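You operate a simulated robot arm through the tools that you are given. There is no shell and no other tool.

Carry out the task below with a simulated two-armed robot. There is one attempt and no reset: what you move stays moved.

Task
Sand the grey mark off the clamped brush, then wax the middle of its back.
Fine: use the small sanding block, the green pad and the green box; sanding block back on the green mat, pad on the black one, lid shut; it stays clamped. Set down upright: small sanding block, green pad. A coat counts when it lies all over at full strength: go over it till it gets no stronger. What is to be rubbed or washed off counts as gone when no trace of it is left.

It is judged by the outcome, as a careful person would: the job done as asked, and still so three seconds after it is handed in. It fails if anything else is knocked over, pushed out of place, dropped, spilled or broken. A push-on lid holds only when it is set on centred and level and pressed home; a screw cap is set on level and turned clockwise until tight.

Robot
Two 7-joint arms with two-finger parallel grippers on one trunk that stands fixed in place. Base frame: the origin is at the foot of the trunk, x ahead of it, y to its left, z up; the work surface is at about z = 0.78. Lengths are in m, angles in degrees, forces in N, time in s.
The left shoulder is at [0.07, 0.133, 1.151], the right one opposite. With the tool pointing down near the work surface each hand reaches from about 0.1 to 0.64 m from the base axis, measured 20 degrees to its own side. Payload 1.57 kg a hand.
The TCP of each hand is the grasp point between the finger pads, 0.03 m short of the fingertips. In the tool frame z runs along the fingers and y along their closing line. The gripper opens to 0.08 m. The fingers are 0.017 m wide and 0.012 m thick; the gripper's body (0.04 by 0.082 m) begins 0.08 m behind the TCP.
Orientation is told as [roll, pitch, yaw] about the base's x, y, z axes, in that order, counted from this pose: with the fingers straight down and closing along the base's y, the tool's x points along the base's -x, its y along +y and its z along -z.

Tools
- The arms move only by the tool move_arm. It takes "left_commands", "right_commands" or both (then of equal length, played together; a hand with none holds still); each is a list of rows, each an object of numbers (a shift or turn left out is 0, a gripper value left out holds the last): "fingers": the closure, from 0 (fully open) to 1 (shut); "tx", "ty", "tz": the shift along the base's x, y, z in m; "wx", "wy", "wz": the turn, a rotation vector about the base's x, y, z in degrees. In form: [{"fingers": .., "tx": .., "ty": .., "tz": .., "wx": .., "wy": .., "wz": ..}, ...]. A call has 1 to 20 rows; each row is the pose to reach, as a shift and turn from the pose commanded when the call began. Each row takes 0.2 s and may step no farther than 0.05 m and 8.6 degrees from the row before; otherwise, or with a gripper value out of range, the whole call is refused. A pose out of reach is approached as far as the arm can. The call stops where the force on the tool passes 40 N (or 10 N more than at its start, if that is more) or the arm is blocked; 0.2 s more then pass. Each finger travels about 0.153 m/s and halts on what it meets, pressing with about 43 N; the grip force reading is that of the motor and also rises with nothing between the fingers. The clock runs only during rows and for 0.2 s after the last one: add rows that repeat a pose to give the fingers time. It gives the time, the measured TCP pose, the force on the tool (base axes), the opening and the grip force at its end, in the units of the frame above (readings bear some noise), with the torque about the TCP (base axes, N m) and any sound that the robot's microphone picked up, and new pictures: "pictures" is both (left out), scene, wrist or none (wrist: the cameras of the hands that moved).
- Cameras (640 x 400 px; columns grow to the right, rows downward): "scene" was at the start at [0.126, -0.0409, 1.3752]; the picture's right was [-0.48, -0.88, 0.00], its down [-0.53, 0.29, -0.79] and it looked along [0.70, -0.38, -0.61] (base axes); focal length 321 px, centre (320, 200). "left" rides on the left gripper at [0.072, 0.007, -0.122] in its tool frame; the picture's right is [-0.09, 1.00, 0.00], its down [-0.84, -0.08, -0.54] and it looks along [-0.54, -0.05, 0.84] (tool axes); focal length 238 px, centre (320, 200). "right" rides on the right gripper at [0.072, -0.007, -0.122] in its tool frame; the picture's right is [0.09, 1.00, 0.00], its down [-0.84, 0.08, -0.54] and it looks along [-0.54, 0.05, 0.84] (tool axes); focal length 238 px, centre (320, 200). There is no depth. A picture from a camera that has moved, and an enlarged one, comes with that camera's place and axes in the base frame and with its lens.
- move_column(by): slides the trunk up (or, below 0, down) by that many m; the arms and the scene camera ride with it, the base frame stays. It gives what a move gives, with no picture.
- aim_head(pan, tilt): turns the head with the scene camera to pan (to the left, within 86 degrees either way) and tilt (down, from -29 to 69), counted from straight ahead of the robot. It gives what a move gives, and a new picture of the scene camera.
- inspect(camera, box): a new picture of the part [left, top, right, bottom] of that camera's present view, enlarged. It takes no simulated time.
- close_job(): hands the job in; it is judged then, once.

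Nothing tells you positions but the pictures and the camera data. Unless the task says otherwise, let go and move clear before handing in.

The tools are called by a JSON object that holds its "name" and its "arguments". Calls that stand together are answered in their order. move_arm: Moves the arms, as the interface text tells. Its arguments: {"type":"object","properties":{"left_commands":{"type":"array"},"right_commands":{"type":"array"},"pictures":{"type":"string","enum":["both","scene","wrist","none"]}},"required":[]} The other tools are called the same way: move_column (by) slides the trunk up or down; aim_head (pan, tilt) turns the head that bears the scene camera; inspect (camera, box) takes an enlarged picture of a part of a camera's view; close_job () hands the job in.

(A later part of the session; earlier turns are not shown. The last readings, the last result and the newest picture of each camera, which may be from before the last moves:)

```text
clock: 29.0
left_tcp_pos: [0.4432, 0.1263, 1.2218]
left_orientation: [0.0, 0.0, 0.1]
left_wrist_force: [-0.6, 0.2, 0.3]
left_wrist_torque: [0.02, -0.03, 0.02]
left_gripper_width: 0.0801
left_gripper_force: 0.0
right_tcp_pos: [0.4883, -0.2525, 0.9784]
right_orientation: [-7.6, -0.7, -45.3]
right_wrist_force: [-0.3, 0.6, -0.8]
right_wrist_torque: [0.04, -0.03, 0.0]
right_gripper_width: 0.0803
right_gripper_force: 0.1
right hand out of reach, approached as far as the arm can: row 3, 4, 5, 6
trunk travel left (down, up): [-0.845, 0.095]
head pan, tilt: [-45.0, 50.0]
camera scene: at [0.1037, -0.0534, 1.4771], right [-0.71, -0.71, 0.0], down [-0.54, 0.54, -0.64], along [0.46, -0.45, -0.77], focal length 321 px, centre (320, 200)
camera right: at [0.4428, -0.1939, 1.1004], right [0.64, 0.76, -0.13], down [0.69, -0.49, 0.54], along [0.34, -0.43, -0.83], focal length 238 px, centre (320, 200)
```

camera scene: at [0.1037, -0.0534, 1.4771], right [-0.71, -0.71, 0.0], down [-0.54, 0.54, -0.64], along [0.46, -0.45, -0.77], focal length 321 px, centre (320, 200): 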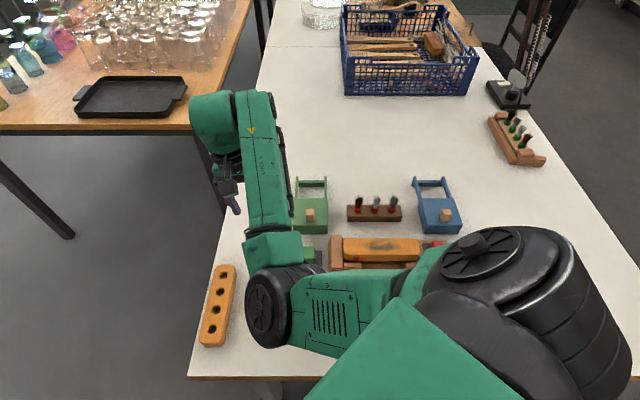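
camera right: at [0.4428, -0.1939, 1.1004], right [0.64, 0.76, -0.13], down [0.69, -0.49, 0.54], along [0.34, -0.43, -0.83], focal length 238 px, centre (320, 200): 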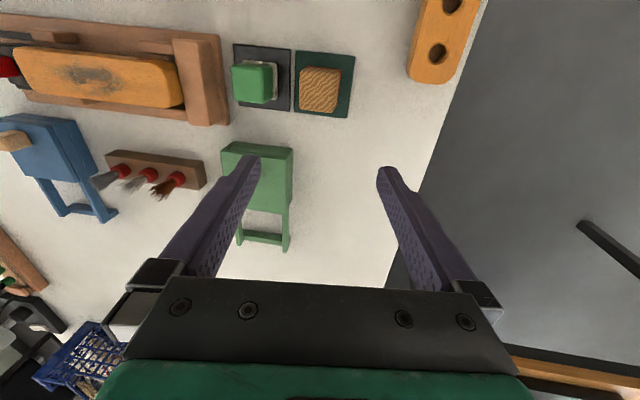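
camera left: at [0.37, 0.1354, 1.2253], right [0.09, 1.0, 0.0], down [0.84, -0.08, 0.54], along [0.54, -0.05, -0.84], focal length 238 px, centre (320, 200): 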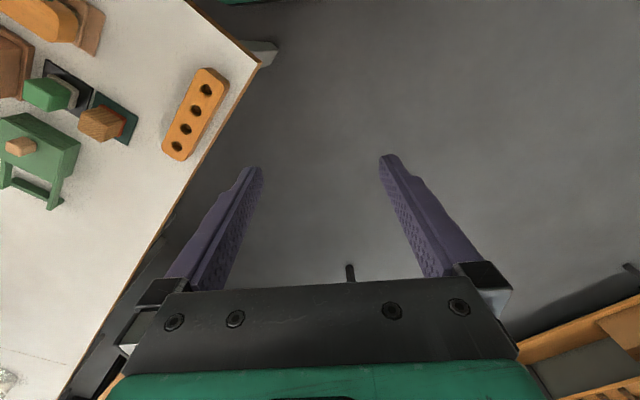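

The elbow dropped back, but the reachable zone shifted. Raising the trunk fully will straighten the arm over the mats, which should clear the joint limit.

{"name": "move_column", "arguments": {"by": 0.09}}

{"name": "move_arm", "arguments": {"right_commands": [{"tz": -0.03, "wx": 3, "wy": -3}, {"tz": -0.06, "wx": 5.4, "wy": -5.4}, {"tz": -0.09, "tx": -0.01, "wx": 5.4, "wy": -5.4}, {"tz": -0.11, "tx": -0.02, "wx": 5.4, "wy": -5.4}, {"tz": -0.12, "tx": -0.03, "wx": 5.4, "wy": -5.4}], "pictures": "both"}}

```text
clock: 30.3
left_tcp_pos: [0.4444, 0.1253, 1.311]
left_orientation: [0.0, 0.0, 0.1]
left_wrist_force: [0.3, 0.5, 0.1]
left_wrist_torque: [0.02, 0.0, 0.01]
left_gripper_width: 0.08
left_gripper_force: 0.0
right_tcp_pos: [0.4887, -0.2538, 1.0694]
right_orientation: [-7.6, -0.6, -45.3]
right_wrist_force: [0.2, -0.1, -0.7]
right_wrist_torque: [0.01, -0.03, -0.01]
right_gripper_width: 0.08
right_gripper_force: 0.1
trunk travel left (down, up): [-0.935, 0.005]
head pan, tilt: [-45.0, 50.0]
```

```text
clock: 31.5
left_tcp_pos: [0.4439, 0.1255, 1.3125]
left_orientation: [0.1, 0.0, 0.1]
left_wrist_force: [0.8, 0.5, -0.2]
left_wrist_torque: [-0.02, -0.01, -0.02]
left_gripper_width: 0.0799
left_gripper_force: 0.0
right_tcp_pos: [0.4697, -0.2715, 0.9629]
right_orientation: [0.2, -2.8, -46.3]
right_wrist_force: [-0.1, -0.1, 0.6]
right_wrist_torque: [0.0, 0.01, -0.02]
right_gripper_width: 0.0798
right_gripper_force: 0.1
trunk travel left (down, up): [-0.935, 0.005]
head pan, tilt: [-45.0, 50.0]
camera scene: at [0.1042, -0.0538, 1.5671], right [-0.71, -0.71, 0.0], down [-0.54, 0.54, -0.64], along [0.45, -0.45, -0.77], focal length 321 px, centre (320, 200)
camera right: at [0.4103, -0.2193, 1.0814], right [0.66, 0.75, 0.0], down [0.61, -0.53, 0.58], along [0.44, -0.38, -0.81], focal length 238 px, centre (320, 200)
```

scene: 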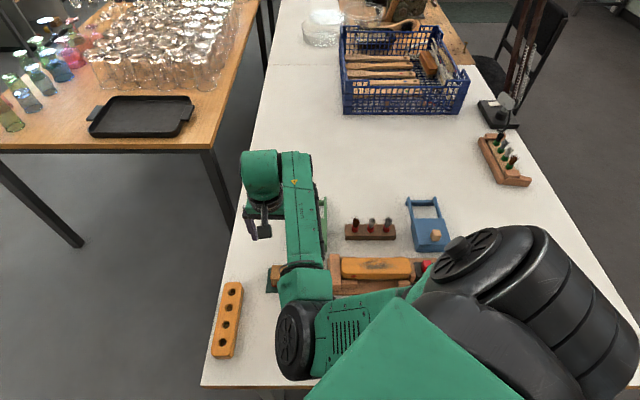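
right: 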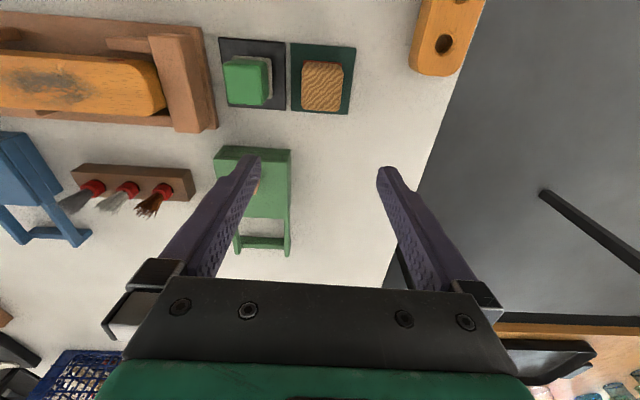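

No reach complaint now. I'll settle and check the actual pose.

{"name": "move_arm", "arguments": {"right_commands": [{"tz": 0}, {"tz": 0}], "pictures": "none"}}

```text
clock: 32.1
left_tcp_pos: [0.4438, 0.1269, 1.3118]
left_orientation: [0.0, -0.1, 0.0]
left_wrist_force: [-0.5, -1.2, 0.0]
left_wrist_torque: [-0.01, 0.01, -0.01]
left_gripper_width: 0.0801
left_gripper_force: 0.0
right_tcp_pos: [0.4685, -0.2721, 0.9618]
right_orientation: [0.1, -2.9, -46.2]
right_wrist_force: [-0.6, -0.2, -0.5]
right_wrist_torque: [0.01, 0.02, -0.01]
right_gripper_width: 0.0803
right_gripper_force: 0.1
trunk travel left (down, up): [-0.935, 0.005]
head pan, tilt: [-45.0, 50.0]
```

{"name": "move_arm", "arguments": {"right_commands": [{"tz": -0.01, "tx": -0.01, "ty": 0.005, "wx": 2.1, "wy": 2.0}, {"tz": -0.02, "tx": -0.02, "ty": 0.012, "wx": 2.1, "wy": 2.0, "wz": 1}, {"tz": -0.03, "tx": -0.027, "ty": 0.019, "wx": 2.1, "wy": 2.0, "wz": 1}, {"tz": -0.03, "tx": -0.027, "ty": 0.019, "wx": 2.1, "wy": 2.0, "wz": 1}], "pictures": "both"}}

{"name": "inspect", "arguments": {"camera": "right", "box": [200, 20, 440, 170]}}

```text
clock: 33.3
left_tcp_pos: [0.4434, 0.1271, 1.3117]
left_orientation: [0.0, 0.0, 0.2]
left_wrist_force: [0.9, -0.1, 0.1]
left_wrist_torque: [0.03, 0.0, -0.01]
left_gripper_width: 0.0801
left_gripper_force: 0.0
right_tcp_pos: [0.4694, -0.2733, 0.9575]
right_orientation: [1.4, -4.1, -46.0]
right_wrist_force: [0.1, -0.9, 0.0]
right_wrist_torque: [0.02, 0.0, -0.04]
right_gripper_width: 0.0799
right_gripper_force: 0.1
trunk travel left (down, up): [-0.935, 0.005]
head pan, tilt: [-45.0, 50.0]
stopped in row 4 (right hand): the arm was blocked; the commanded pose is now the measured one
camera scene: at [0.1045, -0.0536, 1.567], right [-0.71, -0.71, 0.0], down [-0.54, 0.54, -0.64], along [0.45, -0.45, -0.77], focal length 321 px, centre (320, 200)
camera right: at [0.4063, -0.2203, 1.0745], right [0.65, 0.76, 0.02], down [0.6, -0.53, 0.6], along [0.47, -0.38, -0.8], focal length 238 px, centre (320, 200)
```

scene: 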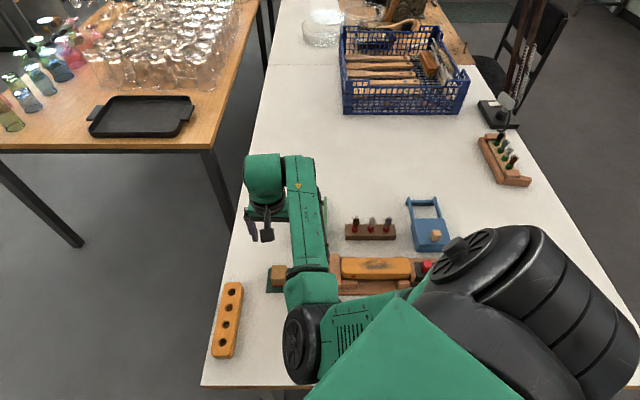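
right: 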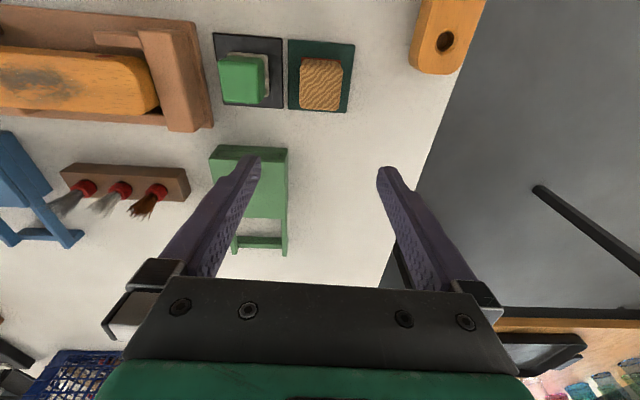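

```text
2.67 times, centred on (320, 95) of right
camera zoom: at [0.4063, -0.2203, 1.0745], right [0.65, 0.76, 0.02], down [0.6, -0.53, 0.6], along [0.47, -0.38, -0.8], focal length 636 px, centre (320, 480)
```

zoom: 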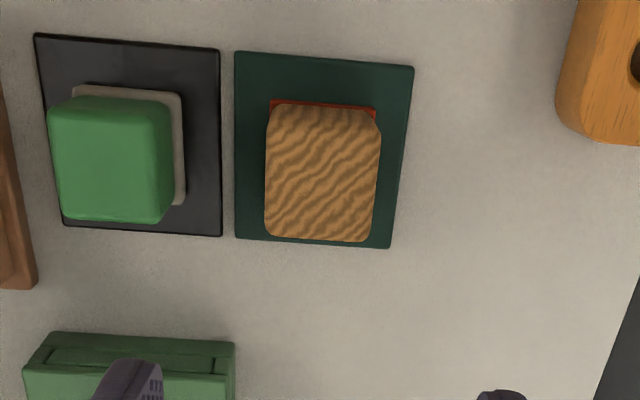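

The tool feels no force, so the upper arm is pressing against the robot's own chest. I need the elbow outside; I'll go outward again and overdrive the wrist yaw further while watching the elbow.

{"name": "move_arm", "arguments": {"right_commands": [{"tz": 0.03, "ty": -0.03, "tx": 0.01}, {"tz": 0.06, "ty": -0.06, "tx": 0.02}, {"tz": 0.07, "ty": -0.1, "tx": 0.03}, {"tz": 0.07, "ty": -0.13, "tx": 0.04}, {"tz": 0.07, "ty": -0.15, "tx": 0.05, "wz": 8}, {"tz": 0.07, "ty": -0.15, "tx": 0.05, "wz": 16}, {"tz": 0.07, "ty": -0.15, "tx": 0.05, "wz": 24}, {"tz": 0.07, "ty": -0.15, "tx": 0.05, "wz": 32}, {"tz": 0.07, "ty": -0.15, "tx": 0.05, "wz": 40}], "pictures": "scene"}}

```text
clock: 35.3
left_tcp_pos: [0.4429, 0.1265, 1.3119]
left_orientation: [0.1, 0.0, 0.1]
left_wrist_force: [-1.0, -0.6, -0.2]
left_wrist_torque: [-0.02, -0.04, -0.02]
left_gripper_width: 0.08
left_gripper_force: 0.1
right_tcp_pos: [0.5964, -0.2807, 1.0011]
right_orientation: [-3.0, -4.7, -20.3]
right_wrist_force: [0.4, 0.0, -0.5]
right_wrist_torque: [0.02, 0.0, -0.01]
right_gripper_width: 0.0799
right_gripper_force: 0.1
right hand out of reach, approached as far as the arm can: row 4, 5, 6, 7, 8, 9
trunk travel left (down, up): [-0.935, 0.005]
head pan, tilt: [-45.0, 50.0]
camera scene: at [0.1052, -0.0534, 1.567], right [-0.71, -0.71, 0.0], down [-0.54, 0.54, -0.64], along [0.45, -0.45, -0.77], focal length 321 px, centre (320, 200)
```

scene: 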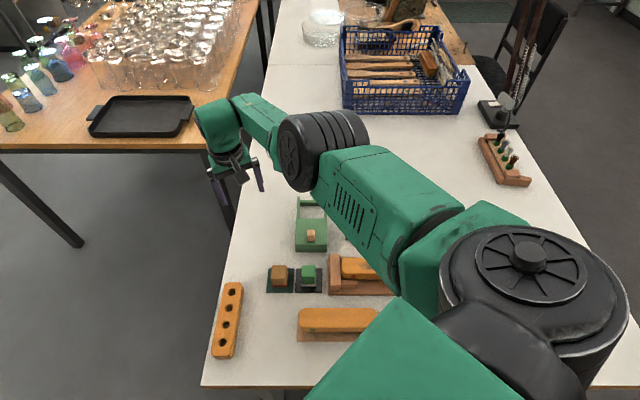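

The elbow is now truly outside with the forearm reaching inward. I'll bring the hand back over the block while keeping the yaw, watching that it stays so.

{"name": "move_arm", "arguments": {"right_commands": [{"tx": -0.02}, {"tx": -0.04}, {"tx": -0.06}, {"tx": -0.08}, {"tx": -0.1}, {"tx": -0.12}], "pictures": "both"}}

```text
clock: 36.7
left_tcp_pos: [0.4434, 0.126, 1.3111]
left_orientation: [0.1, 0.0, 0.0]
left_wrist_force: [0.3, 0.6, 0.2]
left_wrist_torque: [-0.03, 0.0, -0.02]
left_gripper_width: 0.0801
left_gripper_force: 0.0
right_tcp_pos: [0.5958, -0.2817, 1.0023]
right_orientation: [-3.0, -4.6, -20.3]
right_wrist_force: [0.1, -0.6, 1.1]
right_wrist_torque: [0.01, 0.02, -0.02]
right_gripper_width: 0.08
right_gripper_force: 0.1
right hand out of reach, approached as far as the arm can: row 1, 2, 3, 4, 5, 6
trunk travel left (down, up): [-0.935, 0.005]
head pan, tilt: [-45.0, 50.0]
camera scene: at [0.1045, -0.0535, 1.567], right [-0.71, -0.71, 0.0], down [-0.54, 0.54, -0.64], along [0.45, -0.45, -0.77], focal length 321 px, centre (320, 200)
camera right: at [0.5188, -0.2527, 1.1178], right [0.26, 0.96, -0.06], down [0.78, -0.18, 0.6], along [0.57, -0.2, -0.8], focal length 238 px, centre (320, 200)
```

scene: 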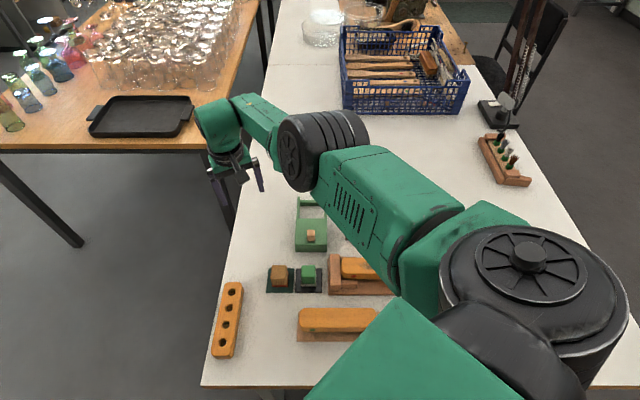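
right: 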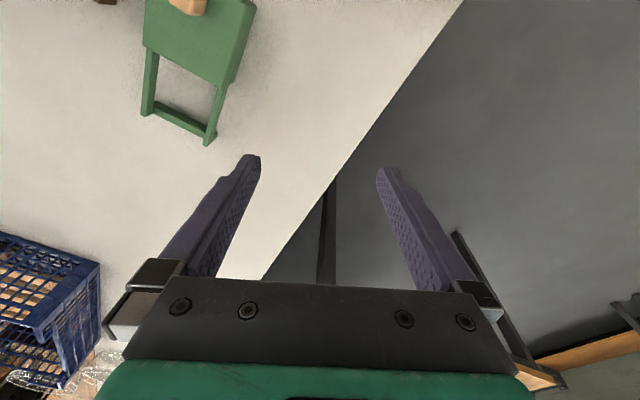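

The hand didn't move, so I need to learn whether my shifts count from the target or from the reached pose. A small test move will tell.

{"name": "move_arm", "arguments": {"right_commands": [{"ty": 0.02}, {"ty": 0.03}], "pictures": "none"}}

```text
clock: 37.3
left_tcp_pos: [0.4434, 0.1265, 1.3116]
left_orientation: [0.0, 0.1, 0.1]
left_wrist_force: [-0.3, 0.4, 0.5]
left_wrist_torque: [-0.02, 0.03, -0.02]
left_gripper_width: 0.0801
left_gripper_force: 0.1
right_tcp_pos: [0.5981, -0.2505, 1.0021]
right_orientation: [-3.0, -4.6, -20.3]
right_wrist_force: [-0.4, 1.3, 0.8]
right_wrist_torque: [0.0, 0.02, 0.0]
right_gripper_width: 0.08
right_gripper_force: 0.0
trunk travel left (down, up): [-0.935, 0.005]
head pan, tilt: [-45.0, 50.0]
```

Shifts count from the reached pose. I'll try moving in with a slight yaw release.

{"name": "move_arm", "arguments": {"right_commands": [{"tx": -0.01, "wz": -4}, {"tx": -0.02, "wz": -8}, {"tx": -0.04, "wz": -10}, {"tx": -0.06, "wz": -12}], "pictures": "scene"}}

```text
clock: 38.3
left_tcp_pos: [0.4438, 0.1257, 1.312]
left_orientation: [0.0, 0.1, 0.1]
left_wrist_force: [0.4, 0.4, -0.9]
left_wrist_torque: [0.0, -0.01, 0.0]
left_gripper_width: 0.0799
left_gripper_force: 0.1
right_tcp_pos: [0.5972, -0.2556, 1.0096]
right_orientation: [-2.9, -4.5, -32.4]
right_wrist_force: [-0.3, -0.5, 1.0]
right_wrist_torque: [0.01, -0.01, 0.0]
right_gripper_width: 0.0802
right_gripper_force: 0.1
right hand out of reach, approached as far as the arm can: row 1, 2, 3, 4
trunk travel left (down, up): [-0.935, 0.005]
head pan, tilt: [-45.0, 50.0]
camera scene: at [0.1046, -0.0537, 1.567], right [-0.71, -0.71, 0.0], down [-0.54, 0.54, -0.64], along [0.45, -0.45, -0.77], focal length 321 px, centre (320, 200)
```

scene: 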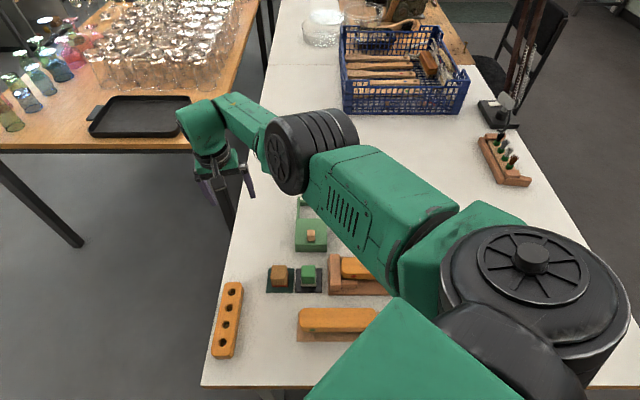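

Yaw is free but retreat in x is not, and the hand stays pitched, which suggests the wrist bend is at its limit. I'll lower the hand so the forearm slopes down, then come in.

{"name": "move_arm", "arguments": {"right_commands": [{"tz": -0.03}, {"tz": -0.06}, {"tz": -0.09}, {"tx": -0.02, "tz": -0.09}, {"tx": -0.04, "tz": -0.09}, {"tx": -0.06, "tz": -0.09}, {"tx": -0.08, "tz": -0.09}], "pictures": "scene"}}

```text
clock: 39.9
left_tcp_pos: [0.4435, 0.1272, 1.3114]
left_orientation: [0.0, -0.1, 0.0]
left_wrist_force: [-0.2, -0.3, 0.3]
left_wrist_torque: [-0.06, -0.01, 0.0]
left_gripper_width: 0.0799
left_gripper_force: 0.0
right_tcp_pos: [0.5667, -0.2545, 0.9205]
right_orientation: [-3.1, -4.5, -32.3]
right_wrist_force: [1.1, -0.1, 0.9]
right_wrist_torque: [-0.03, 0.02, -0.02]
right_gripper_width: 0.08
right_gripper_force: 0.1
right hand out of reach, approached as far as the arm can: row 1, 2, 3, 5, 6, 7
trunk travel left (down, up): [-0.935, 0.005]
head pan, tilt: [-45.0, 50.0]
camera scene: at [0.1048, -0.0524, 1.567], right [-0.71, -0.71, 0.0], down [-0.54, 0.54, -0.64], along [0.45, -0.45, -0.77], focal length 321 px, centre (320, 200)
```

scene: 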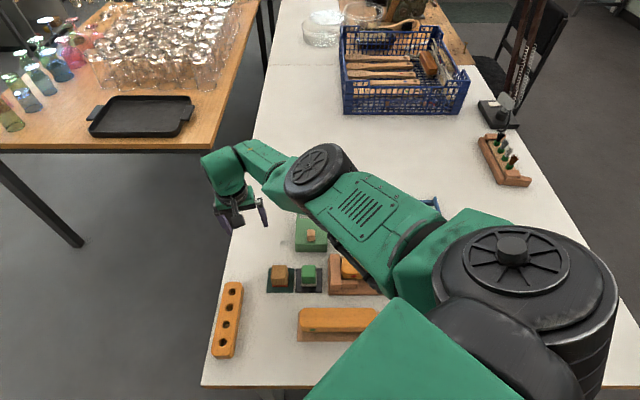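

The arm is almost straight here, which makes inward moves slow to resolve. I'll try small inward steps.

{"name": "move_arm", "arguments": {"right_commands": [{"tx": -0.005}, {"tx": -0.01}, {"tx": -0.015}, {"tx": -0.02}, {"tx": -0.025}, {"tx": -0.03}, {"tx": -0.035}, {"tx": -0.04}, {"tx": -0.045}, {"tx": -0.05}], "pictures": "scene"}}

```text
clock: 42.1
left_tcp_pos: [0.4428, 0.1262, 1.3115]
left_orientation: [0.0, -0.1, 0.1]
left_wrist_force: [0.4, 0.4, -0.4]
left_wrist_torque: [0.02, -0.03, 0.0]
left_gripper_width: 0.0802
left_gripper_force: 0.1
right_tcp_pos: [0.5673, -0.2546, 0.92]
right_orientation: [-3.0, -4.6, -32.2]
right_wrist_force: [0.1, 0.8, -0.4]
right_wrist_torque: [0.04, -0.02, 0.04]
right_gripper_width: 0.0802
right_gripper_force: 0.1
right hand out of reach, approached as far as the arm can: row 1, 2, 3, 4, 5, 6, 7, 8, 9, 10
trunk travel left (down, up): [-0.935, 0.005]
head pan, tilt: [-45.0, 50.0]
camera scene: at [0.1046, -0.0535, 1.567], right [-0.71, -0.71, 0.0], down [-0.54, 0.54, -0.64], along [0.45, -0.45, -0.77], focal length 321 px, centre (320, 200)
```

scene: 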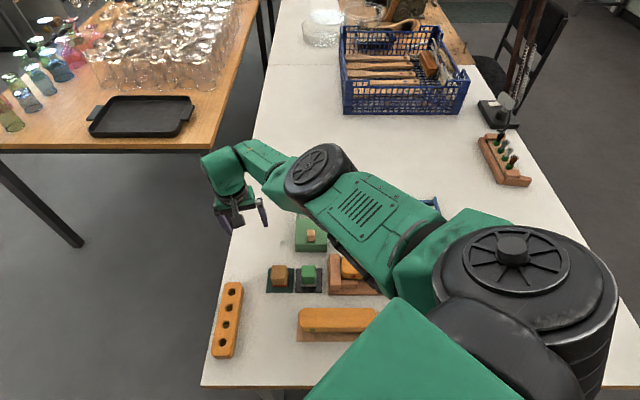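

Still blocked in -x. I'll probe a few small directions to learn which joint is limiting.

{"name": "move_arm", "arguments": {"right_commands": [{"ty": -0.02}, {"ty": -0.02}, {"ty": 0}, {"ty": 0}], "pictures": "none"}}

{"name": "move_arm", "arguments": {"right_commands": [{"wx": 2.1, "wy": 4.9}, {"wx": 2.1, "wy": 4.9}], "pictures": "none"}}

{"name": "move_arm", "arguments": {"right_commands": [{"tz": 0.03}, {"tz": 0.06}, {"tz": 0.09}, {"tz": 0.12}, {"tz": 0.15}], "pictures": "scene"}}

```text
clock: 43.1
left_tcp_pos: [0.4437, 0.126, 1.3126]
left_orientation: [0.0, 0.0, 0.1]
left_wrist_force: [-0.3, -0.4, -0.5]
left_wrist_torque: [-0.01, -0.02, 0.0]
left_gripper_width: 0.0801
left_gripper_force: 0.1
right_tcp_pos: [0.568, -0.256, 0.919]
right_orientation: [-3.0, -4.6, -32.3]
right_wrist_force: [0.5, 0.2, 0.1]
right_wrist_torque: [-0.01, 0.02, -0.02]
right_gripper_width: 0.0798
right_gripper_force: 0.1
trunk travel left (down, up): [-0.935, 0.005]
head pan, tilt: [-45.0, 50.0]
```

```text
clock: 43.7
left_tcp_pos: [0.4435, 0.1259, 1.3116]
left_orientation: [0.0, 0.0, 0.1]
left_wrist_force: [0.4, 0.8, -0.6]
left_wrist_torque: [-0.01, 0.0, 0.02]
left_gripper_width: 0.0798
left_gripper_force: 0.0
right_tcp_pos: [0.5567, -0.2557, 0.9222]
right_orientation: [-3.7, 0.7, -32.3]
right_wrist_force: [-0.7, -0.1, 0.8]
right_wrist_torque: [0.0, -0.02, 0.03]
right_gripper_width: 0.0802
right_gripper_force: 0.1
right hand out of reach, approached as far as the arm can: row 1, 2
trunk travel left (down, up): [-0.935, 0.005]
head pan, tilt: [-45.0, 50.0]
```

```text
clock: 44.9
left_tcp_pos: [0.4438, 0.127, 1.3118]
left_orientation: [0.0, 0.0, 0.1]
left_wrist_force: [0.3, -1.5, -0.4]
left_wrist_torque: [0.03, -0.01, -0.01]
left_gripper_width: 0.0799
left_gripper_force: 0.0
right_tcp_pos: [0.5571, -0.254, 1.0724]
right_orientation: [-3.8, 0.7, -32.4]
right_wrist_force: [-0.7, 0.8, -0.3]
right_wrist_torque: [0.0, -0.02, -0.02]
right_gripper_width: 0.08
right_gripper_force: 0.1
trunk travel left (down, up): [-0.935, 0.005]
head pan, tilt: [-45.0, 50.0]
camera scene: at [0.104, -0.0528, 1.5671], right [-0.71, -0.71, 0.0], down [-0.54, 0.54, -0.64], along [0.45, -0.45, -0.77], focal length 321 px, centre (320, 200)
```

scene: 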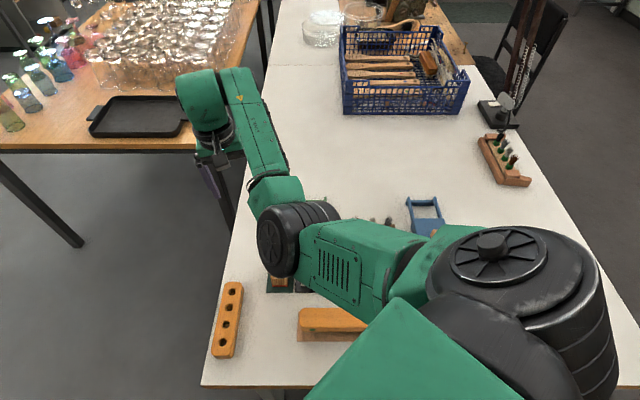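

The wrist seems to be on its "flipped" branch: forearm roll limits stop the elbow from swinging out. I'll unwind the yaw at a roomy spot first, then flip the wrist by tilting the hand up through the forearm line and rolling it round.

{"name": "move_arm", "arguments": {"right_commands": [{"tx": -0.02, "ty": -0.02, "wz": -8}, {"tx": -0.04, "ty": -0.04, "wz": -16}, {"tx": -0.06, "ty": -0.06, "wz": -24}, {"tx": -0.08, "ty": -0.09, "wz": -32}, {"tx": -0.1, "ty": -0.12, "wz": -40}, {"tx": -0.12, "ty": -0.15, "wz": -48}, {"tx": -0.12, "ty": -0.16, "wz": -56}, {"tx": -0.12, "ty": -0.16, "wz": -64}, {"tx": -0.12, "ty": -0.16, "wz": -72}, {"tx": -0.12, "ty": -0.16, "wz": -80}, {"tx": -0.12, "ty": -0.16, "wz": -88}, {"tx": -0.12, "ty": -0.16, "wz": -96}, {"tx": -0.12, "ty": -0.16, "wz": -104}, {"tx": -0.12, "ty": -0.16, "wz": -112}, {"tx": -0.12, "ty": -0.16, "wz": -120}, {"tx": -0.12, "ty": -0.16, "wz": -128}, {"tx": -0.12, "ty": -0.16, "wz": -136}, {"tx": -0.12, "ty": -0.16, "wz": -144}, {"tx": -0.12, "ty": -0.16, "wz": -152}], "pictures": "none"}}

{"name": "move_arm", "arguments": {"right_commands": [{"wz": -8}, {"wz": -16}, {"wz": -24}, {"wz": -32}, {"wz": -40}, {"wz": -48}, {"wz": -56}], "pictures": "scene"}}

```text
clock: 48.9
left_tcp_pos: [0.4438, 0.1263, 1.3112]
left_orientation: [0.0, 0.0, 0.1]
left_wrist_force: [-0.6, -0.1, 0.4]
left_wrist_torque: [-0.01, 0.0, -0.01]
left_gripper_width: 0.08
left_gripper_force: 0.0
right_tcp_pos: [0.4374, -0.4148, 1.0713]
right_orientation: [-3.8, 0.6, 175.6]
right_wrist_force: [0.4, 0.4, -0.5]
right_wrist_torque: [0.03, 0.01, -0.01]
right_gripper_width: 0.0799
right_gripper_force: 0.0
trunk travel left (down, up): [-0.935, 0.005]
head pan, tilt: [-45.0, 50.0]
```

```text
clock: 50.5
left_tcp_pos: [0.4441, 0.1273, 1.3123]
left_orientation: [0.0, 0.0, 0.2]
left_wrist_force: [-0.3, -0.2, 0.1]
left_wrist_torque: [-0.01, -0.01, 0.01]
left_gripper_width: 0.0799
left_gripper_force: 0.0
right_tcp_pos: [0.4374, -0.4145, 1.0724]
right_orientation: [-3.8, 0.6, 119.5]
right_wrist_force: [-0.3, 0.4, 0.0]
right_wrist_torque: [-0.02, 0.0, 0.0]
right_gripper_width: 0.08
right_gripper_force: 0.0
trunk travel left (down, up): [-0.935, 0.005]
head pan, tilt: [-45.0, 50.0]
camera scene: at [0.1045, -0.0533, 1.567], right [-0.71, -0.71, 0.0], down [-0.54, 0.54, -0.64], along [0.45, -0.45, -0.77], focal length 321 px, centre (320, 200)
```

scene: 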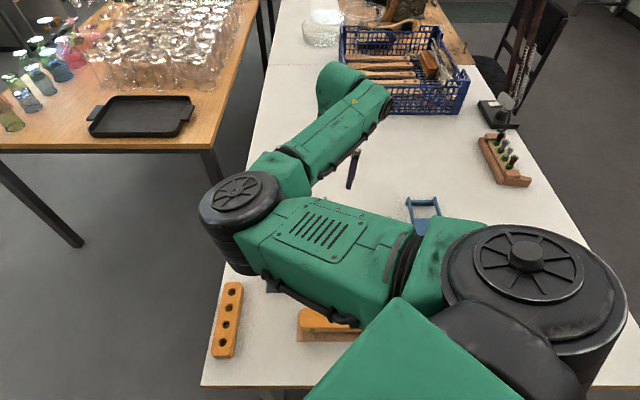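

Next I'll tilt the hand up towards the forearm's line, keeping the wrist about where it is.

{"name": "move_arm", "arguments": {"right_commands": [{"tx": 0.0089, "ty": -0.0273, "tz": 0.002, "wx": -7.6, "wy": -2.5}, {"tx": 0.0177, "ty": -0.0542, "tz": 0.008, "wx": -15.2, "wy": -5}, {"tx": 0.0261, "ty": -0.08, "tz": 0.0179, "wx": -22.8, "wy": -7.4}, {"tx": 0.034, "ty": -0.1042, "tz": 0.0315, "wx": -30.4, "wy": -9.9}, {"tx": 0.0413, "ty": -0.1264, "tz": 0.0484, "wx": -38, "wy": -12.4}, {"tx": 0.0477, "ty": -0.1461, "tz": 0.0685, "wx": -45.6, "wy": -14.9}, {"tx": 0.0532, "ty": -0.163, "tz": 0.0913, "wx": -53.2, "wy": -17.4}, {"tx": 0.0577, "ty": -0.1767, "tz": 0.1163, "wx": -60.8, "wy": -19.8}, {"tx": 0.061, "ty": -0.187, "tz": 0.143, "wx": -68.4, "wy": -22.3}], "pictures": "scene"}}

```text
clock: 52.5
left_tcp_pos: [0.4426, 0.126, 1.3127]
left_orientation: [-0.1, 0.0, 0.1]
left_wrist_force: [-0.3, 1.1, -0.3]
left_wrist_torque: [-0.04, -0.03, -0.02]
left_gripper_width: 0.0799
left_gripper_force: 0.0
right_tcp_pos: [0.4976, -0.6032, 1.216]
right_orientation: [28.9, 69.4, 142.7]
right_wrist_force: [0.9, -0.6, 0.0]
right_wrist_torque: [0.0, -0.03, -0.02]
right_gripper_width: 0.0801
right_gripper_force: 0.1
trunk travel left (down, up): [-0.935, 0.005]
head pan, tilt: [-45.0, 50.0]
camera scene: at [0.1043, -0.0538, 1.5671], right [-0.71, -0.71, 0.0], down [-0.54, 0.54, -0.64], along [0.45, -0.45, -0.77], focal length 321 px, centre (320, 200)
```

scene: 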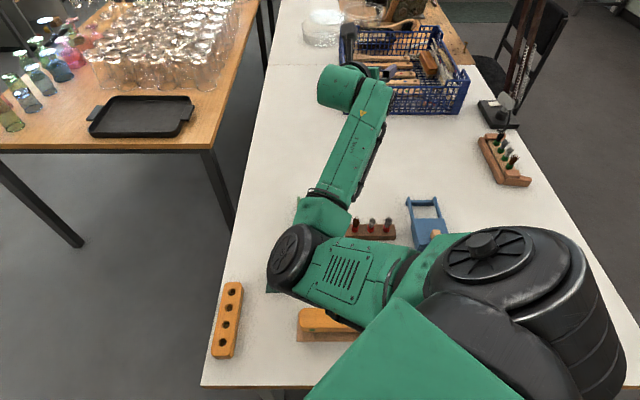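

{"name": "move_arm", "arguments": {"right_commands": [{"tx": 0.0022, "ty": -0.0067, "tz": 0.028, "wx": -7.6, "wy": -2.5}, {"tx": 0.0031, "ty": -0.0095, "tz": 0.0568, "wx": -15.2, "wy": -5}, {"tx": 0.0028, "ty": -0.0086, "tz": 0.0856, "wx": -22.8, "wy": -7.4}, {"tx": 0.0013, "ty": -0.0038, "tz": 0.1141, "wx": -30.4, "wy": -9.9}, {"tx": -0.0015, "ty": 0.0047, "tz": 0.1416, "wx": -38, "wy": -12.4}, {"tx": -0.0054, "ty": 0.0167, "tz": 0.1675, "wx": -45.6, "wy": -14.9}], "pictures": "scene"}}

```text
clock: 53.9
left_tcp_pos: [0.4444, 0.1273, 1.3116]
left_orientation: [-0.1, 0.0, 0.1]
left_wrist_force: [0.5, 0.7, -0.6]
left_wrist_torque: [0.0, -0.04, 0.0]
left_gripper_width: 0.08
left_gripper_force: 0.1
right_tcp_pos: [0.4935, -0.5835, 1.3832]
right_orientation: [157.4, 57.4, -93.6]
right_wrist_force: [-0.4, -0.1, 0.2]
right_wrist_torque: [0.04, 0.01, -0.01]
right_gripper_width: 0.0801
right_gripper_force: 0.1
trunk travel left (down, up): [-0.935, 0.005]
head pan, tilt: [-45.0, 50.0]
camera scene: at [0.105, -0.0521, 1.567], right [-0.71, -0.71, 0.0], down [-0.54, 0.54, -0.64], along [0.45, -0.46, -0.77], focal length 321 px, centre (320, 200)
```

scene: 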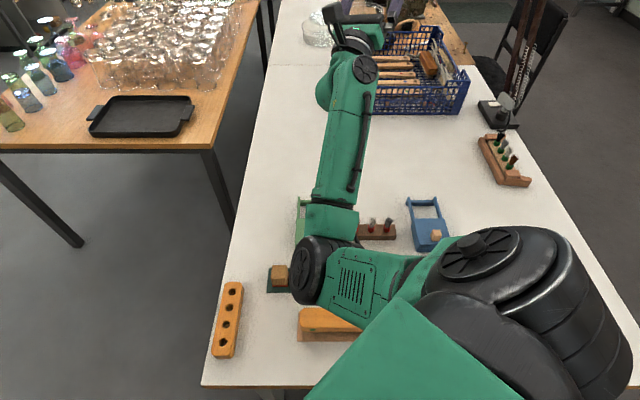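

The forearm has rolled as I hoped. Now I'll roll the hand about the forearm's line: up → inward → down.

{"name": "move_arm", "arguments": {"right_commands": [{"tx": 0.0116, "ty": 0.0096, "tz": 0.0082, "wx": -5.1, "wy": 6.2}, {"tx": 0.024, "ty": 0.0199, "tz": 0.0143, "wx": -10.2, "wy": 12.3}, {"tx": 0.0368, "ty": 0.0305, "tz": 0.0179, "wx": -15.4, "wy": 18.5}, {"tx": 0.05, "ty": 0.0415, "tz": 0.0194, "wx": -20.5, "wy": 24.6}, {"tx": 0.0632, "ty": 0.0524, "tz": 0.0184, "wx": -25.6, "wy": 30.8}, {"tx": 0.0762, "ty": 0.063, "tz": 0.0149, "wx": -30.7, "wy": 37}, {"tx": 0.0887, "ty": 0.0733, "tz": 0.0093, "wx": -35.8, "wy": 43.1}, {"tx": 0.1005, "ty": 0.083, "tz": 0.0013, "wx": -41, "wy": 49.3}, {"tx": 0.1112, "ty": 0.0919, "tz": -0.0085, "wx": -46.1, "wy": 55.4}], "pictures": "scene"}}

```text
clock: 55.9
left_tcp_pos: [0.443, 0.1255, 1.3121]
left_orientation: [0.0, 0.0, 0.2]
left_wrist_force: [0.0, -0.3, -0.2]
left_wrist_torque: [0.05, 0.03, 0.01]
left_gripper_width: 0.0799
left_gripper_force: 0.1
right_tcp_pos: [0.6042, -0.4947, 1.3741]
right_orientation: [113.6, -5.5, -117.2]
right_wrist_force: [0.6, 0.6, -0.3]
right_wrist_torque: [0.01, 0.01, 0.01]
right_gripper_width: 0.0801
right_gripper_force: 0.1
trunk travel left (down, up): [-0.935, 0.005]
head pan, tilt: [-45.0, 50.0]
camera scene: at [0.1047, -0.0535, 1.567], right [-0.71, -0.71, 0.0], down [-0.54, 0.54, -0.64], along [0.45, -0.45, -0.77], focal length 321 px, centre (320, 200)
```

scene: 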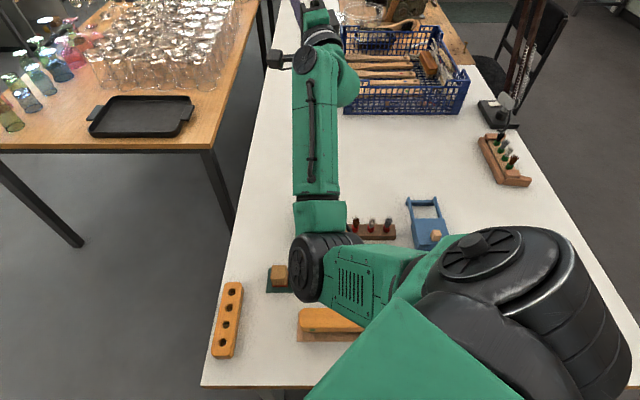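

It's rolling the right way. Continuing.

{"name": "move_arm", "arguments": {"right_commands": [{"tx": 0.0097, "ty": 0.0078, "tz": -0.0118, "wx": -5.1, "wy": 6.2}, {"tx": 0.0179, "ty": 0.0145, "tz": -0.0253, "wx": -10.2, "wy": 12.3}, {"tx": 0.0248, "ty": 0.0201, "tz": -0.04, "wx": -15.4, "wy": 18.5}, {"tx": 0.0298, "ty": 0.0242, "tz": -0.0558, "wx": -20.5, "wy": 24.6}, {"tx": 0.0332, "ty": 0.027, "tz": -0.0724, "wx": -25.6, "wy": 30.8}, {"tx": 0.0348, "ty": 0.0281, "tz": -0.0895, "wx": -30.7, "wy": 37}, {"tx": 0.0345, "ty": 0.0278, "tz": -0.1066, "wx": -35.8, "wy": 43.1}, {"tx": 0.0324, "ty": 0.026, "tz": -0.1234, "wx": -41, "wy": 49.3}, {"tx": 0.0285, "ty": 0.0226, "tz": -0.1398, "wx": -46.1, "wy": 55.4}], "pictures": "both"}}

```text
clock: 57.9
left_tcp_pos: [0.4437, 0.125, 1.3113]
left_orientation: [0.0, -0.1, 0.2]
left_wrist_force: [-0.3, 0.6, -0.6]
left_wrist_torque: [-0.03, -0.04, -0.01]
left_gripper_width: 0.0799
left_gripper_force: 0.0
right_tcp_pos: [0.6325, -0.4717, 1.2338]
right_orientation: [54.4, -64.3, -76.4]
right_wrist_force: [0.6, -0.3, -0.6]
right_wrist_torque: [-0.02, 0.02, -0.02]
right_gripper_width: 0.08
right_gripper_force: 0.0
trunk travel left (down, up): [-0.935, 0.005]
head pan, tilt: [-45.0, 50.0]
camera scene: at [0.1045, -0.0538, 1.567], right [-0.71, -0.71, 0.0], down [-0.54, 0.54, -0.64], along [0.45, -0.45, -0.77], focal length 321 px, centre (320, 200)
camera right: at [0.5103, -0.4076, 1.1982], right [0.38, 0.88, 0.27], down [-0.38, -0.11, 0.92], along [0.84, -0.45, 0.29], focal length 238 px, centre (320, 200)
```

scene: 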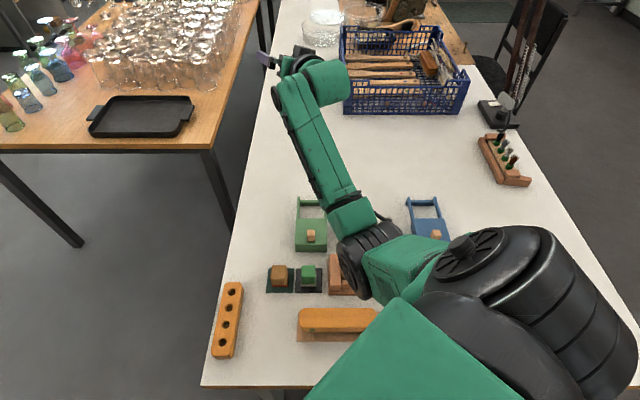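
right: 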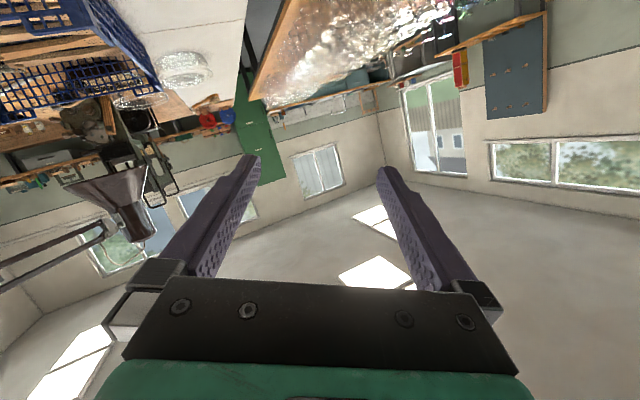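

The elbow is now on the outside. I'll tilt the hand down to vertical while holding the wrist in place.

{"name": "move_arm", "arguments": {"right_commands": [{"tx": -0.0087, "ty": 0.003, "tz": -0.0273, "wx": 2.6, "wy": 7.6}, {"tx": -0.0209, "ty": 0.0073, "tz": -0.0531, "wx": 5.3, "wy": 15.1}, {"tx": -0.0365, "ty": 0.0127, "tz": -0.0768, "wx": 7.9, "wy": 22.7}, {"tx": -0.0549, "ty": 0.0191, "tz": -0.0981, "wx": 10.5, "wy": 30.2}, {"tx": -0.076, "ty": 0.0265, "tz": -0.1163, "wx": 13.2, "wy": 37.8}, {"tx": -0.0993, "ty": 0.0346, "tz": -0.1314, "wx": 15.8, "wy": 45.3}, {"tx": -0.1244, "ty": 0.0434, "tz": -0.1428, "wx": 18.4, "wy": 52.9}, {"tx": -0.1507, "ty": 0.0525, "tz": -0.1505, "wx": 21.1, "wy": 60.4}, {"tx": -0.1777, "ty": 0.0619, "tz": -0.154, "wx": 23.7, "wy": 68}, {"tx": -0.189, "ty": 0.0659, "tz": -0.1544, "wx": 24.8, "wy": 71.1}], "pictures": "both"}}

```text
clock: 60.1
left_tcp_pos: [0.446, 0.1276, 1.312]
left_orientation: [-0.1, 0.1, 0.1]
left_wrist_force: [-0.2, -0.3, 0.2]
left_wrist_torque: [-0.02, 0.03, -0.01]
left_gripper_width: 0.0803
left_gripper_force: 0.1
right_tcp_pos: [0.4437, -0.403, 1.0797]
right_orientation: [0.0, 0.0, -40.6]
right_wrist_force: [0.3, -0.3, 0.6]
right_wrist_torque: [-0.02, 0.02, -0.04]
right_gripper_width: 0.08
right_gripper_force: 0.0
right hand out of reach, approached as far as the arm can: row 9
trunk travel left (down, up): [-0.935, 0.005]
head pan, tilt: [-45.0, 50.0]
camera scene: at [0.1063, -0.0506, 1.567], right [-0.71, -0.71, 0.0], down [-0.54, 0.54, -0.64], along [0.45, -0.46, -0.77], focal length 321 px, centre (320, 200)
camera right: at [0.3846, -0.3606, 1.2026], right [0.58, 0.82, 0.0], down [0.69, -0.49, 0.54], along [0.44, -0.31, -0.84], focal length 238 px, centre (320, 200)
```

scene: 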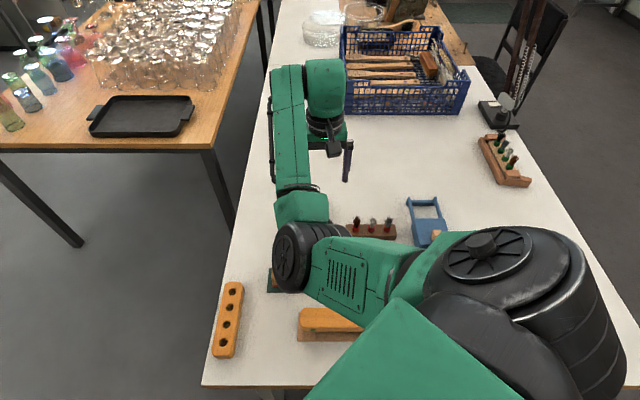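
right: 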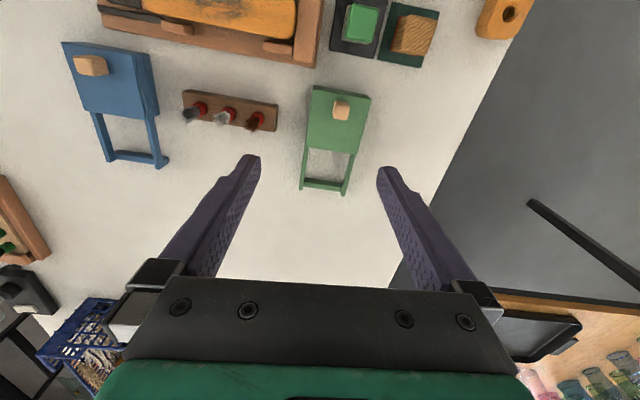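

The wrist is now on the other branch, level, at yaw -41. I'll try moving over the block now.

{"name": "move_arm", "arguments": {"right_commands": [{"ty": 0.025, "tz": -0.01}, {"ty": 0.05, "tz": -0.02}, {"ty": 0.075, "tz": -0.04}, {"ty": 0.1, "tz": -0.06}, {"ty": 0.125, "tz": -0.08}, {"ty": 0.145, "tz": -0.1}], "pictures": "scene"}}

```text
clock: 61.7
left_tcp_pos: [0.443, 0.126, 1.3119]
left_orientation: [0.0, 0.0, 0.1]
left_wrist_force: [0.8, 0.5, 0.0]
left_wrist_torque: [-0.04, 0.0, -0.03]
left_gripper_width: 0.08
left_gripper_force: 0.0
right_tcp_pos: [0.4495, -0.3165, 1.0]
right_orientation: [-2.6, -5.0, -43.9]
right_wrist_force: [0.0, -0.8, -0.2]
right_wrist_torque: [0.01, 0.02, -0.04]
right_gripper_width: 0.0799
right_gripper_force: 0.0
trunk travel left (down, up): [-0.935, 0.005]
head pan, tilt: [-45.0, 50.0]
stopped in row 6 (right hand): the arm was blocked; the commanded pose is now the measured one
camera scene: at [0.1043, -0.0532, 1.5671], right [-0.71, -0.71, 0.0], down [-0.54, 0.54, -0.64], along [0.45, -0.45, -0.77], focal length 321 px, centre (320, 200)
```

scene: 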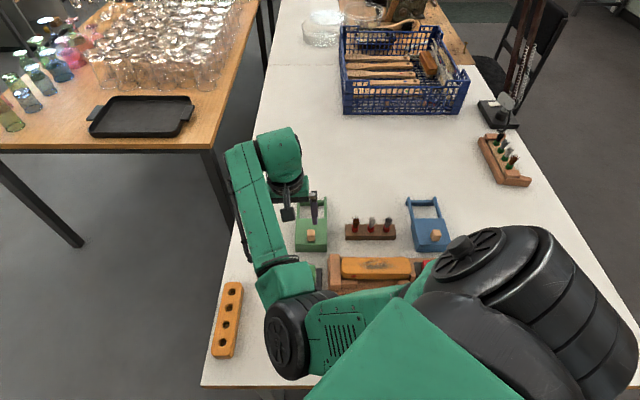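

The upper arm still meets the chest because the elbow dips inward. I'll extend the arm first so the elbow can swing out, then fold back in on this wrist branch.

{"name": "move_arm", "arguments": {"right_commands": [{"ty": -0.03, "tz": 0.02, "tx": 0.02, "wx": 2, "wy": 3}, {"ty": -0.05, "tz": 0.03, "tx": 0.05, "wx": 5, "wy": 3}, {"ty": -0.05, "tz": 0.02, "tx": 0.09, "wx": 5, "wy": 3}, {"ty": -0.04, "tz": 0.0, "tx": 0.12, "wx": 5, "wy": 3}, {"ty": -0.02, "tz": -0.02, "tx": 0.14, "wx": 5, "wy": 3}, {"ty": 0.0, "tz": -0.04, "tx": 0.15, "wx": 5, "wy": 3}], "pictures": "scene"}}

```text
clock: 63.1
left_tcp_pos: [0.4428, 0.1269, 1.3117]
left_orientation: [-0.1, 0.0, 0.0]
left_wrist_force: [-0.7, 0.4, 0.4]
left_wrist_torque: [0.0, -0.01, 0.01]
left_gripper_width: 0.0802
left_gripper_force: 0.0
right_tcp_pos: [0.5601, -0.3099, 0.9678]
right_orientation: [-1.0, 0.8, -43.9]
right_wrist_force: [0.1, 0.5, 1.2]
right_wrist_torque: [0.01, 0.0, 0.01]
right_gripper_width: 0.0801
right_gripper_force: 0.0
right hand out of reach, approached as far as the arm can: row 4, 5, 6
trunk travel left (down, up): [-0.935, 0.005]
head pan, tilt: [-45.0, 50.0]
camera scene: at [0.1045, -0.0522, 1.5672], right [-0.71, -0.71, 0.0], down [-0.54, 0.54, -0.64], along [0.45, -0.46, -0.77], focal length 321 px, centre (320, 200)
```

scene: 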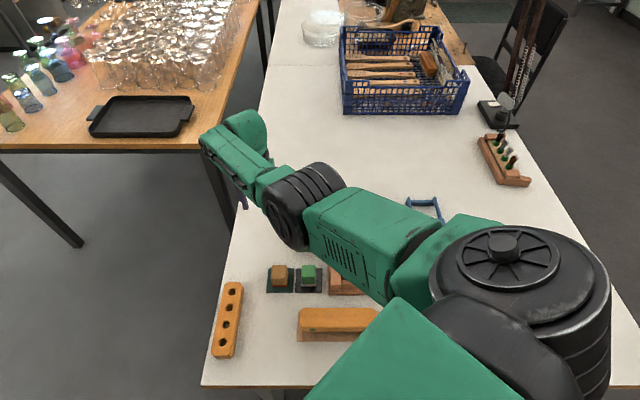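

Elbow is out. Now fold inward.

{"name": "move_arm", "arguments": {"right_commands": [{"tx": -0.02, "ty": 0.01}, {"tx": -0.04, "ty": 0.02}, {"tx": -0.06, "ty": 0.03}, {"tx": -0.08, "ty": 0.04}, {"tx": -0.1, "ty": 0.05}, {"tx": -0.12, "ty": 0.056}], "pictures": "scene"}}

```text
clock: 64.5
left_tcp_pos: [0.4422, 0.127, 1.3117]
left_orientation: [0.0, -0.1, 0.1]
left_wrist_force: [-1.2, 0.6, 0.3]
left_wrist_torque: [-0.03, -0.02, -0.04]
left_gripper_width: 0.0801
left_gripper_force: 0.2
right_tcp_pos: [0.4412, -0.2589, 0.9703]
right_orientation: [-1.0, 0.3, -44.2]
right_wrist_force: [0.2, 0.1, -0.3]
right_wrist_torque: [0.0, 0.0, 0.0]
right_gripper_width: 0.0797
right_gripper_force: 0.1
trunk travel left (down, up): [-0.935, 0.005]
head pan, tilt: [-45.0, 50.0]
camera scene: at [0.1035, -0.0527, 1.5672], right [-0.71, -0.71, 0.0], down [-0.54, 0.54, -0.64], along [0.46, -0.45, -0.77], focal length 321 px, centre (320, 200)
```

scene: 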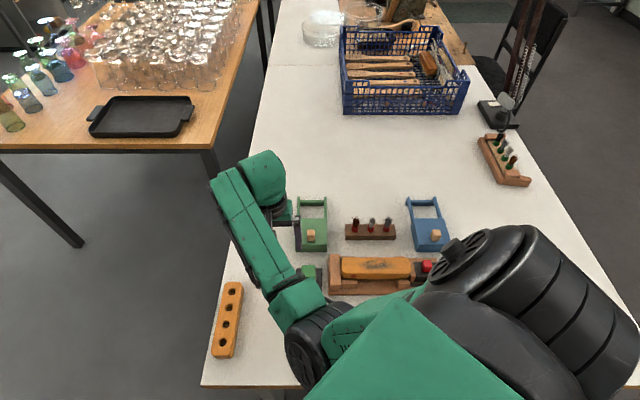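

It reached the spot above the block. I'll look with the wrist camera, then descend carefully.

{"name": "move_arm", "arguments": {"right_commands": [{"tz": -0.02, "wx": 0.5, "wy": -0.9}, {"tz": -0.04, "wx": 0.5, "wy": -0.9}], "pictures": "both"}}

{"name": "inspect", "arguments": {"camera": "right", "box": [200, 20, 440, 170]}}

```text
clock: 65.1
left_tcp_pos: [0.4424, 0.1253, 1.3126]
left_orientation: [-0.1, 0.0, 0.1]
left_wrist_force: [-0.6, -0.1, -0.3]
left_wrist_torque: [-0.01, 0.01, 0.0]
left_gripper_width: 0.0799
left_gripper_force: 0.2
right_tcp_pos: [0.4408, -0.2567, 0.9275]
right_orientation: [0.0, 0.3, -43.8]
right_wrist_force: [-0.6, -0.2, -1.0]
right_wrist_torque: [0.01, 0.01, 0.02]
right_gripper_width: 0.0799
right_gripper_force: 0.0
trunk travel left (down, up): [-0.935, 0.005]
head pan, tilt: [-45.0, 50.0]
camera scene: at [0.1043, -0.0533, 1.5671], right [-0.71, -0.71, 0.0], down [-0.54, 0.54, -0.64], along [0.45, -0.45, -0.77], focal length 321 px, centre (320, 200)
camera right: at [0.3843, -0.212, 1.0512], right [0.62, 0.78, 0.0], down [0.66, -0.53, 0.54], along [0.42, -0.33, -0.84], focal length 238 px, centre (320, 200)
```

scene: 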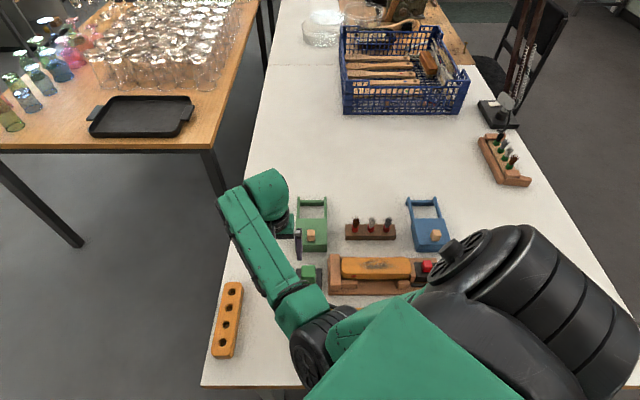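
right: 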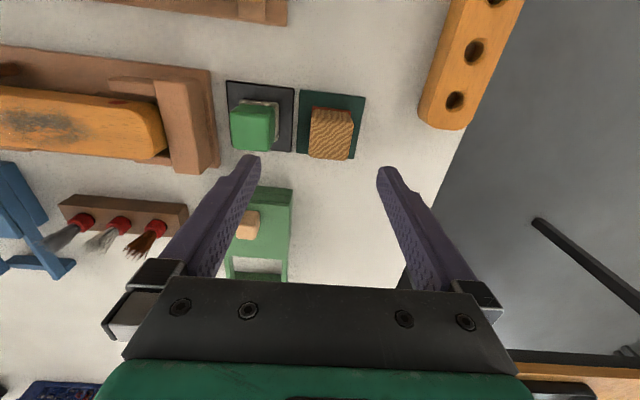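

```text
2.67 times, centred on (320, 95) of right
camera zoom: at [0.3843, -0.212, 1.0512], right [0.62, 0.78, 0.0], down [0.66, -0.53, 0.54], along [0.42, -0.33, -0.84], focal length 636 px, centre (320, 480)
```

zoom: 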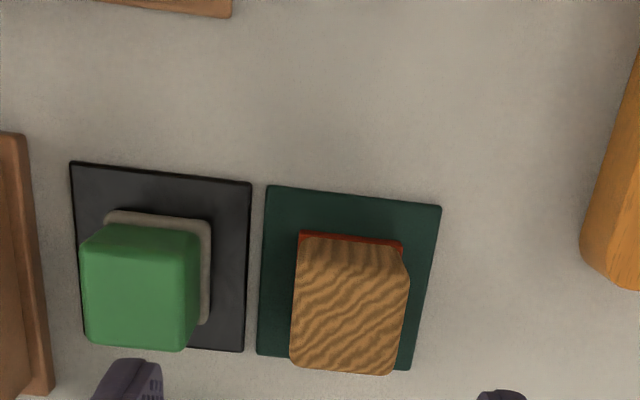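

The block is about a 4 cm cube centred near [0.449,-0.249], top at about z=0.826, turned 45°. I'll narrow the fingers to 6 cm, centre over it and descend part-way.

{"name": "move_arm", "arguments": {"right_commands": [{"fingers": 0.25, "tx": 0.004, "ty": 0.004}, {"fingers": 0.25, "tx": 0.008, "ty": 0.0077, "tz": -0.02, "wz": -0.7}, {"fingers": 0.25, "tx": 0.008, "ty": 0.0077, "tz": -0.035, "wz": -0.7}, {"fingers": 0.25, "tx": 0.008, "ty": 0.0077, "tz": -0.05, "wz": -0.7}], "pictures": "wrist"}}

{"name": "inspect", "arguments": {"camera": "right", "box": [220, 80, 420, 205]}}

```text
clock: 66.1
left_tcp_pos: [0.4439, 0.1248, 1.3115]
left_orientation: [0.0, 0.0, 0.1]
left_wrist_force: [0.4, 0.2, 0.1]
left_wrist_torque: [0.02, -0.02, -0.04]
left_gripper_width: 0.0798
left_gripper_force: 0.1
right_tcp_pos: [0.4488, -0.2466, 0.8777]
right_orientation: [0.2, 0.6, -44.4]
right_wrist_force: [0.8, 0.1, -0.3]
right_wrist_torque: [0.03, 0.02, -0.02]
right_gripper_width: 0.0597
right_gripper_force: 0.0
trunk travel left (down, up): [-0.935, 0.005]
head pan, tilt: [-45.0, 50.0]
camera right: at [0.3926, -0.202, 1.0003], right [0.63, 0.78, 0.0], down [0.65, -0.54, 0.53], along [0.42, -0.34, -0.85], focal length 238 px, centre (320, 200)
```

right: 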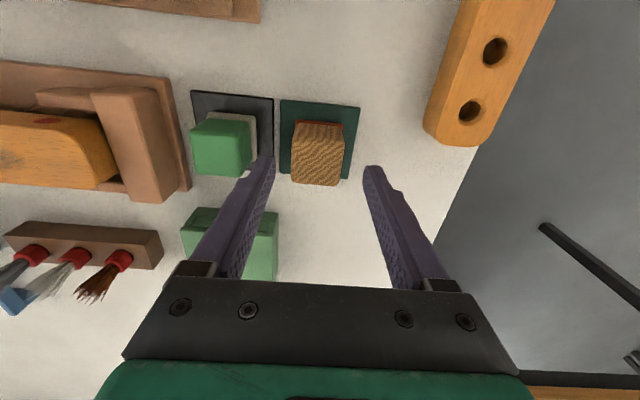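

```text
3.20 times, centred on (320, 142) of right
camera zoom: at [0.3926, -0.202, 1.0003], right [0.63, 0.78, 0.0], down [0.65, -0.54, 0.53], along [0.42, -0.34, -0.85], focal length 763 px, centre (320, 384)
```

zoom: 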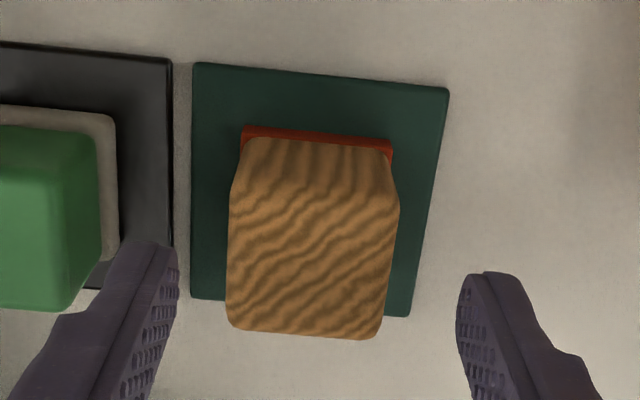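

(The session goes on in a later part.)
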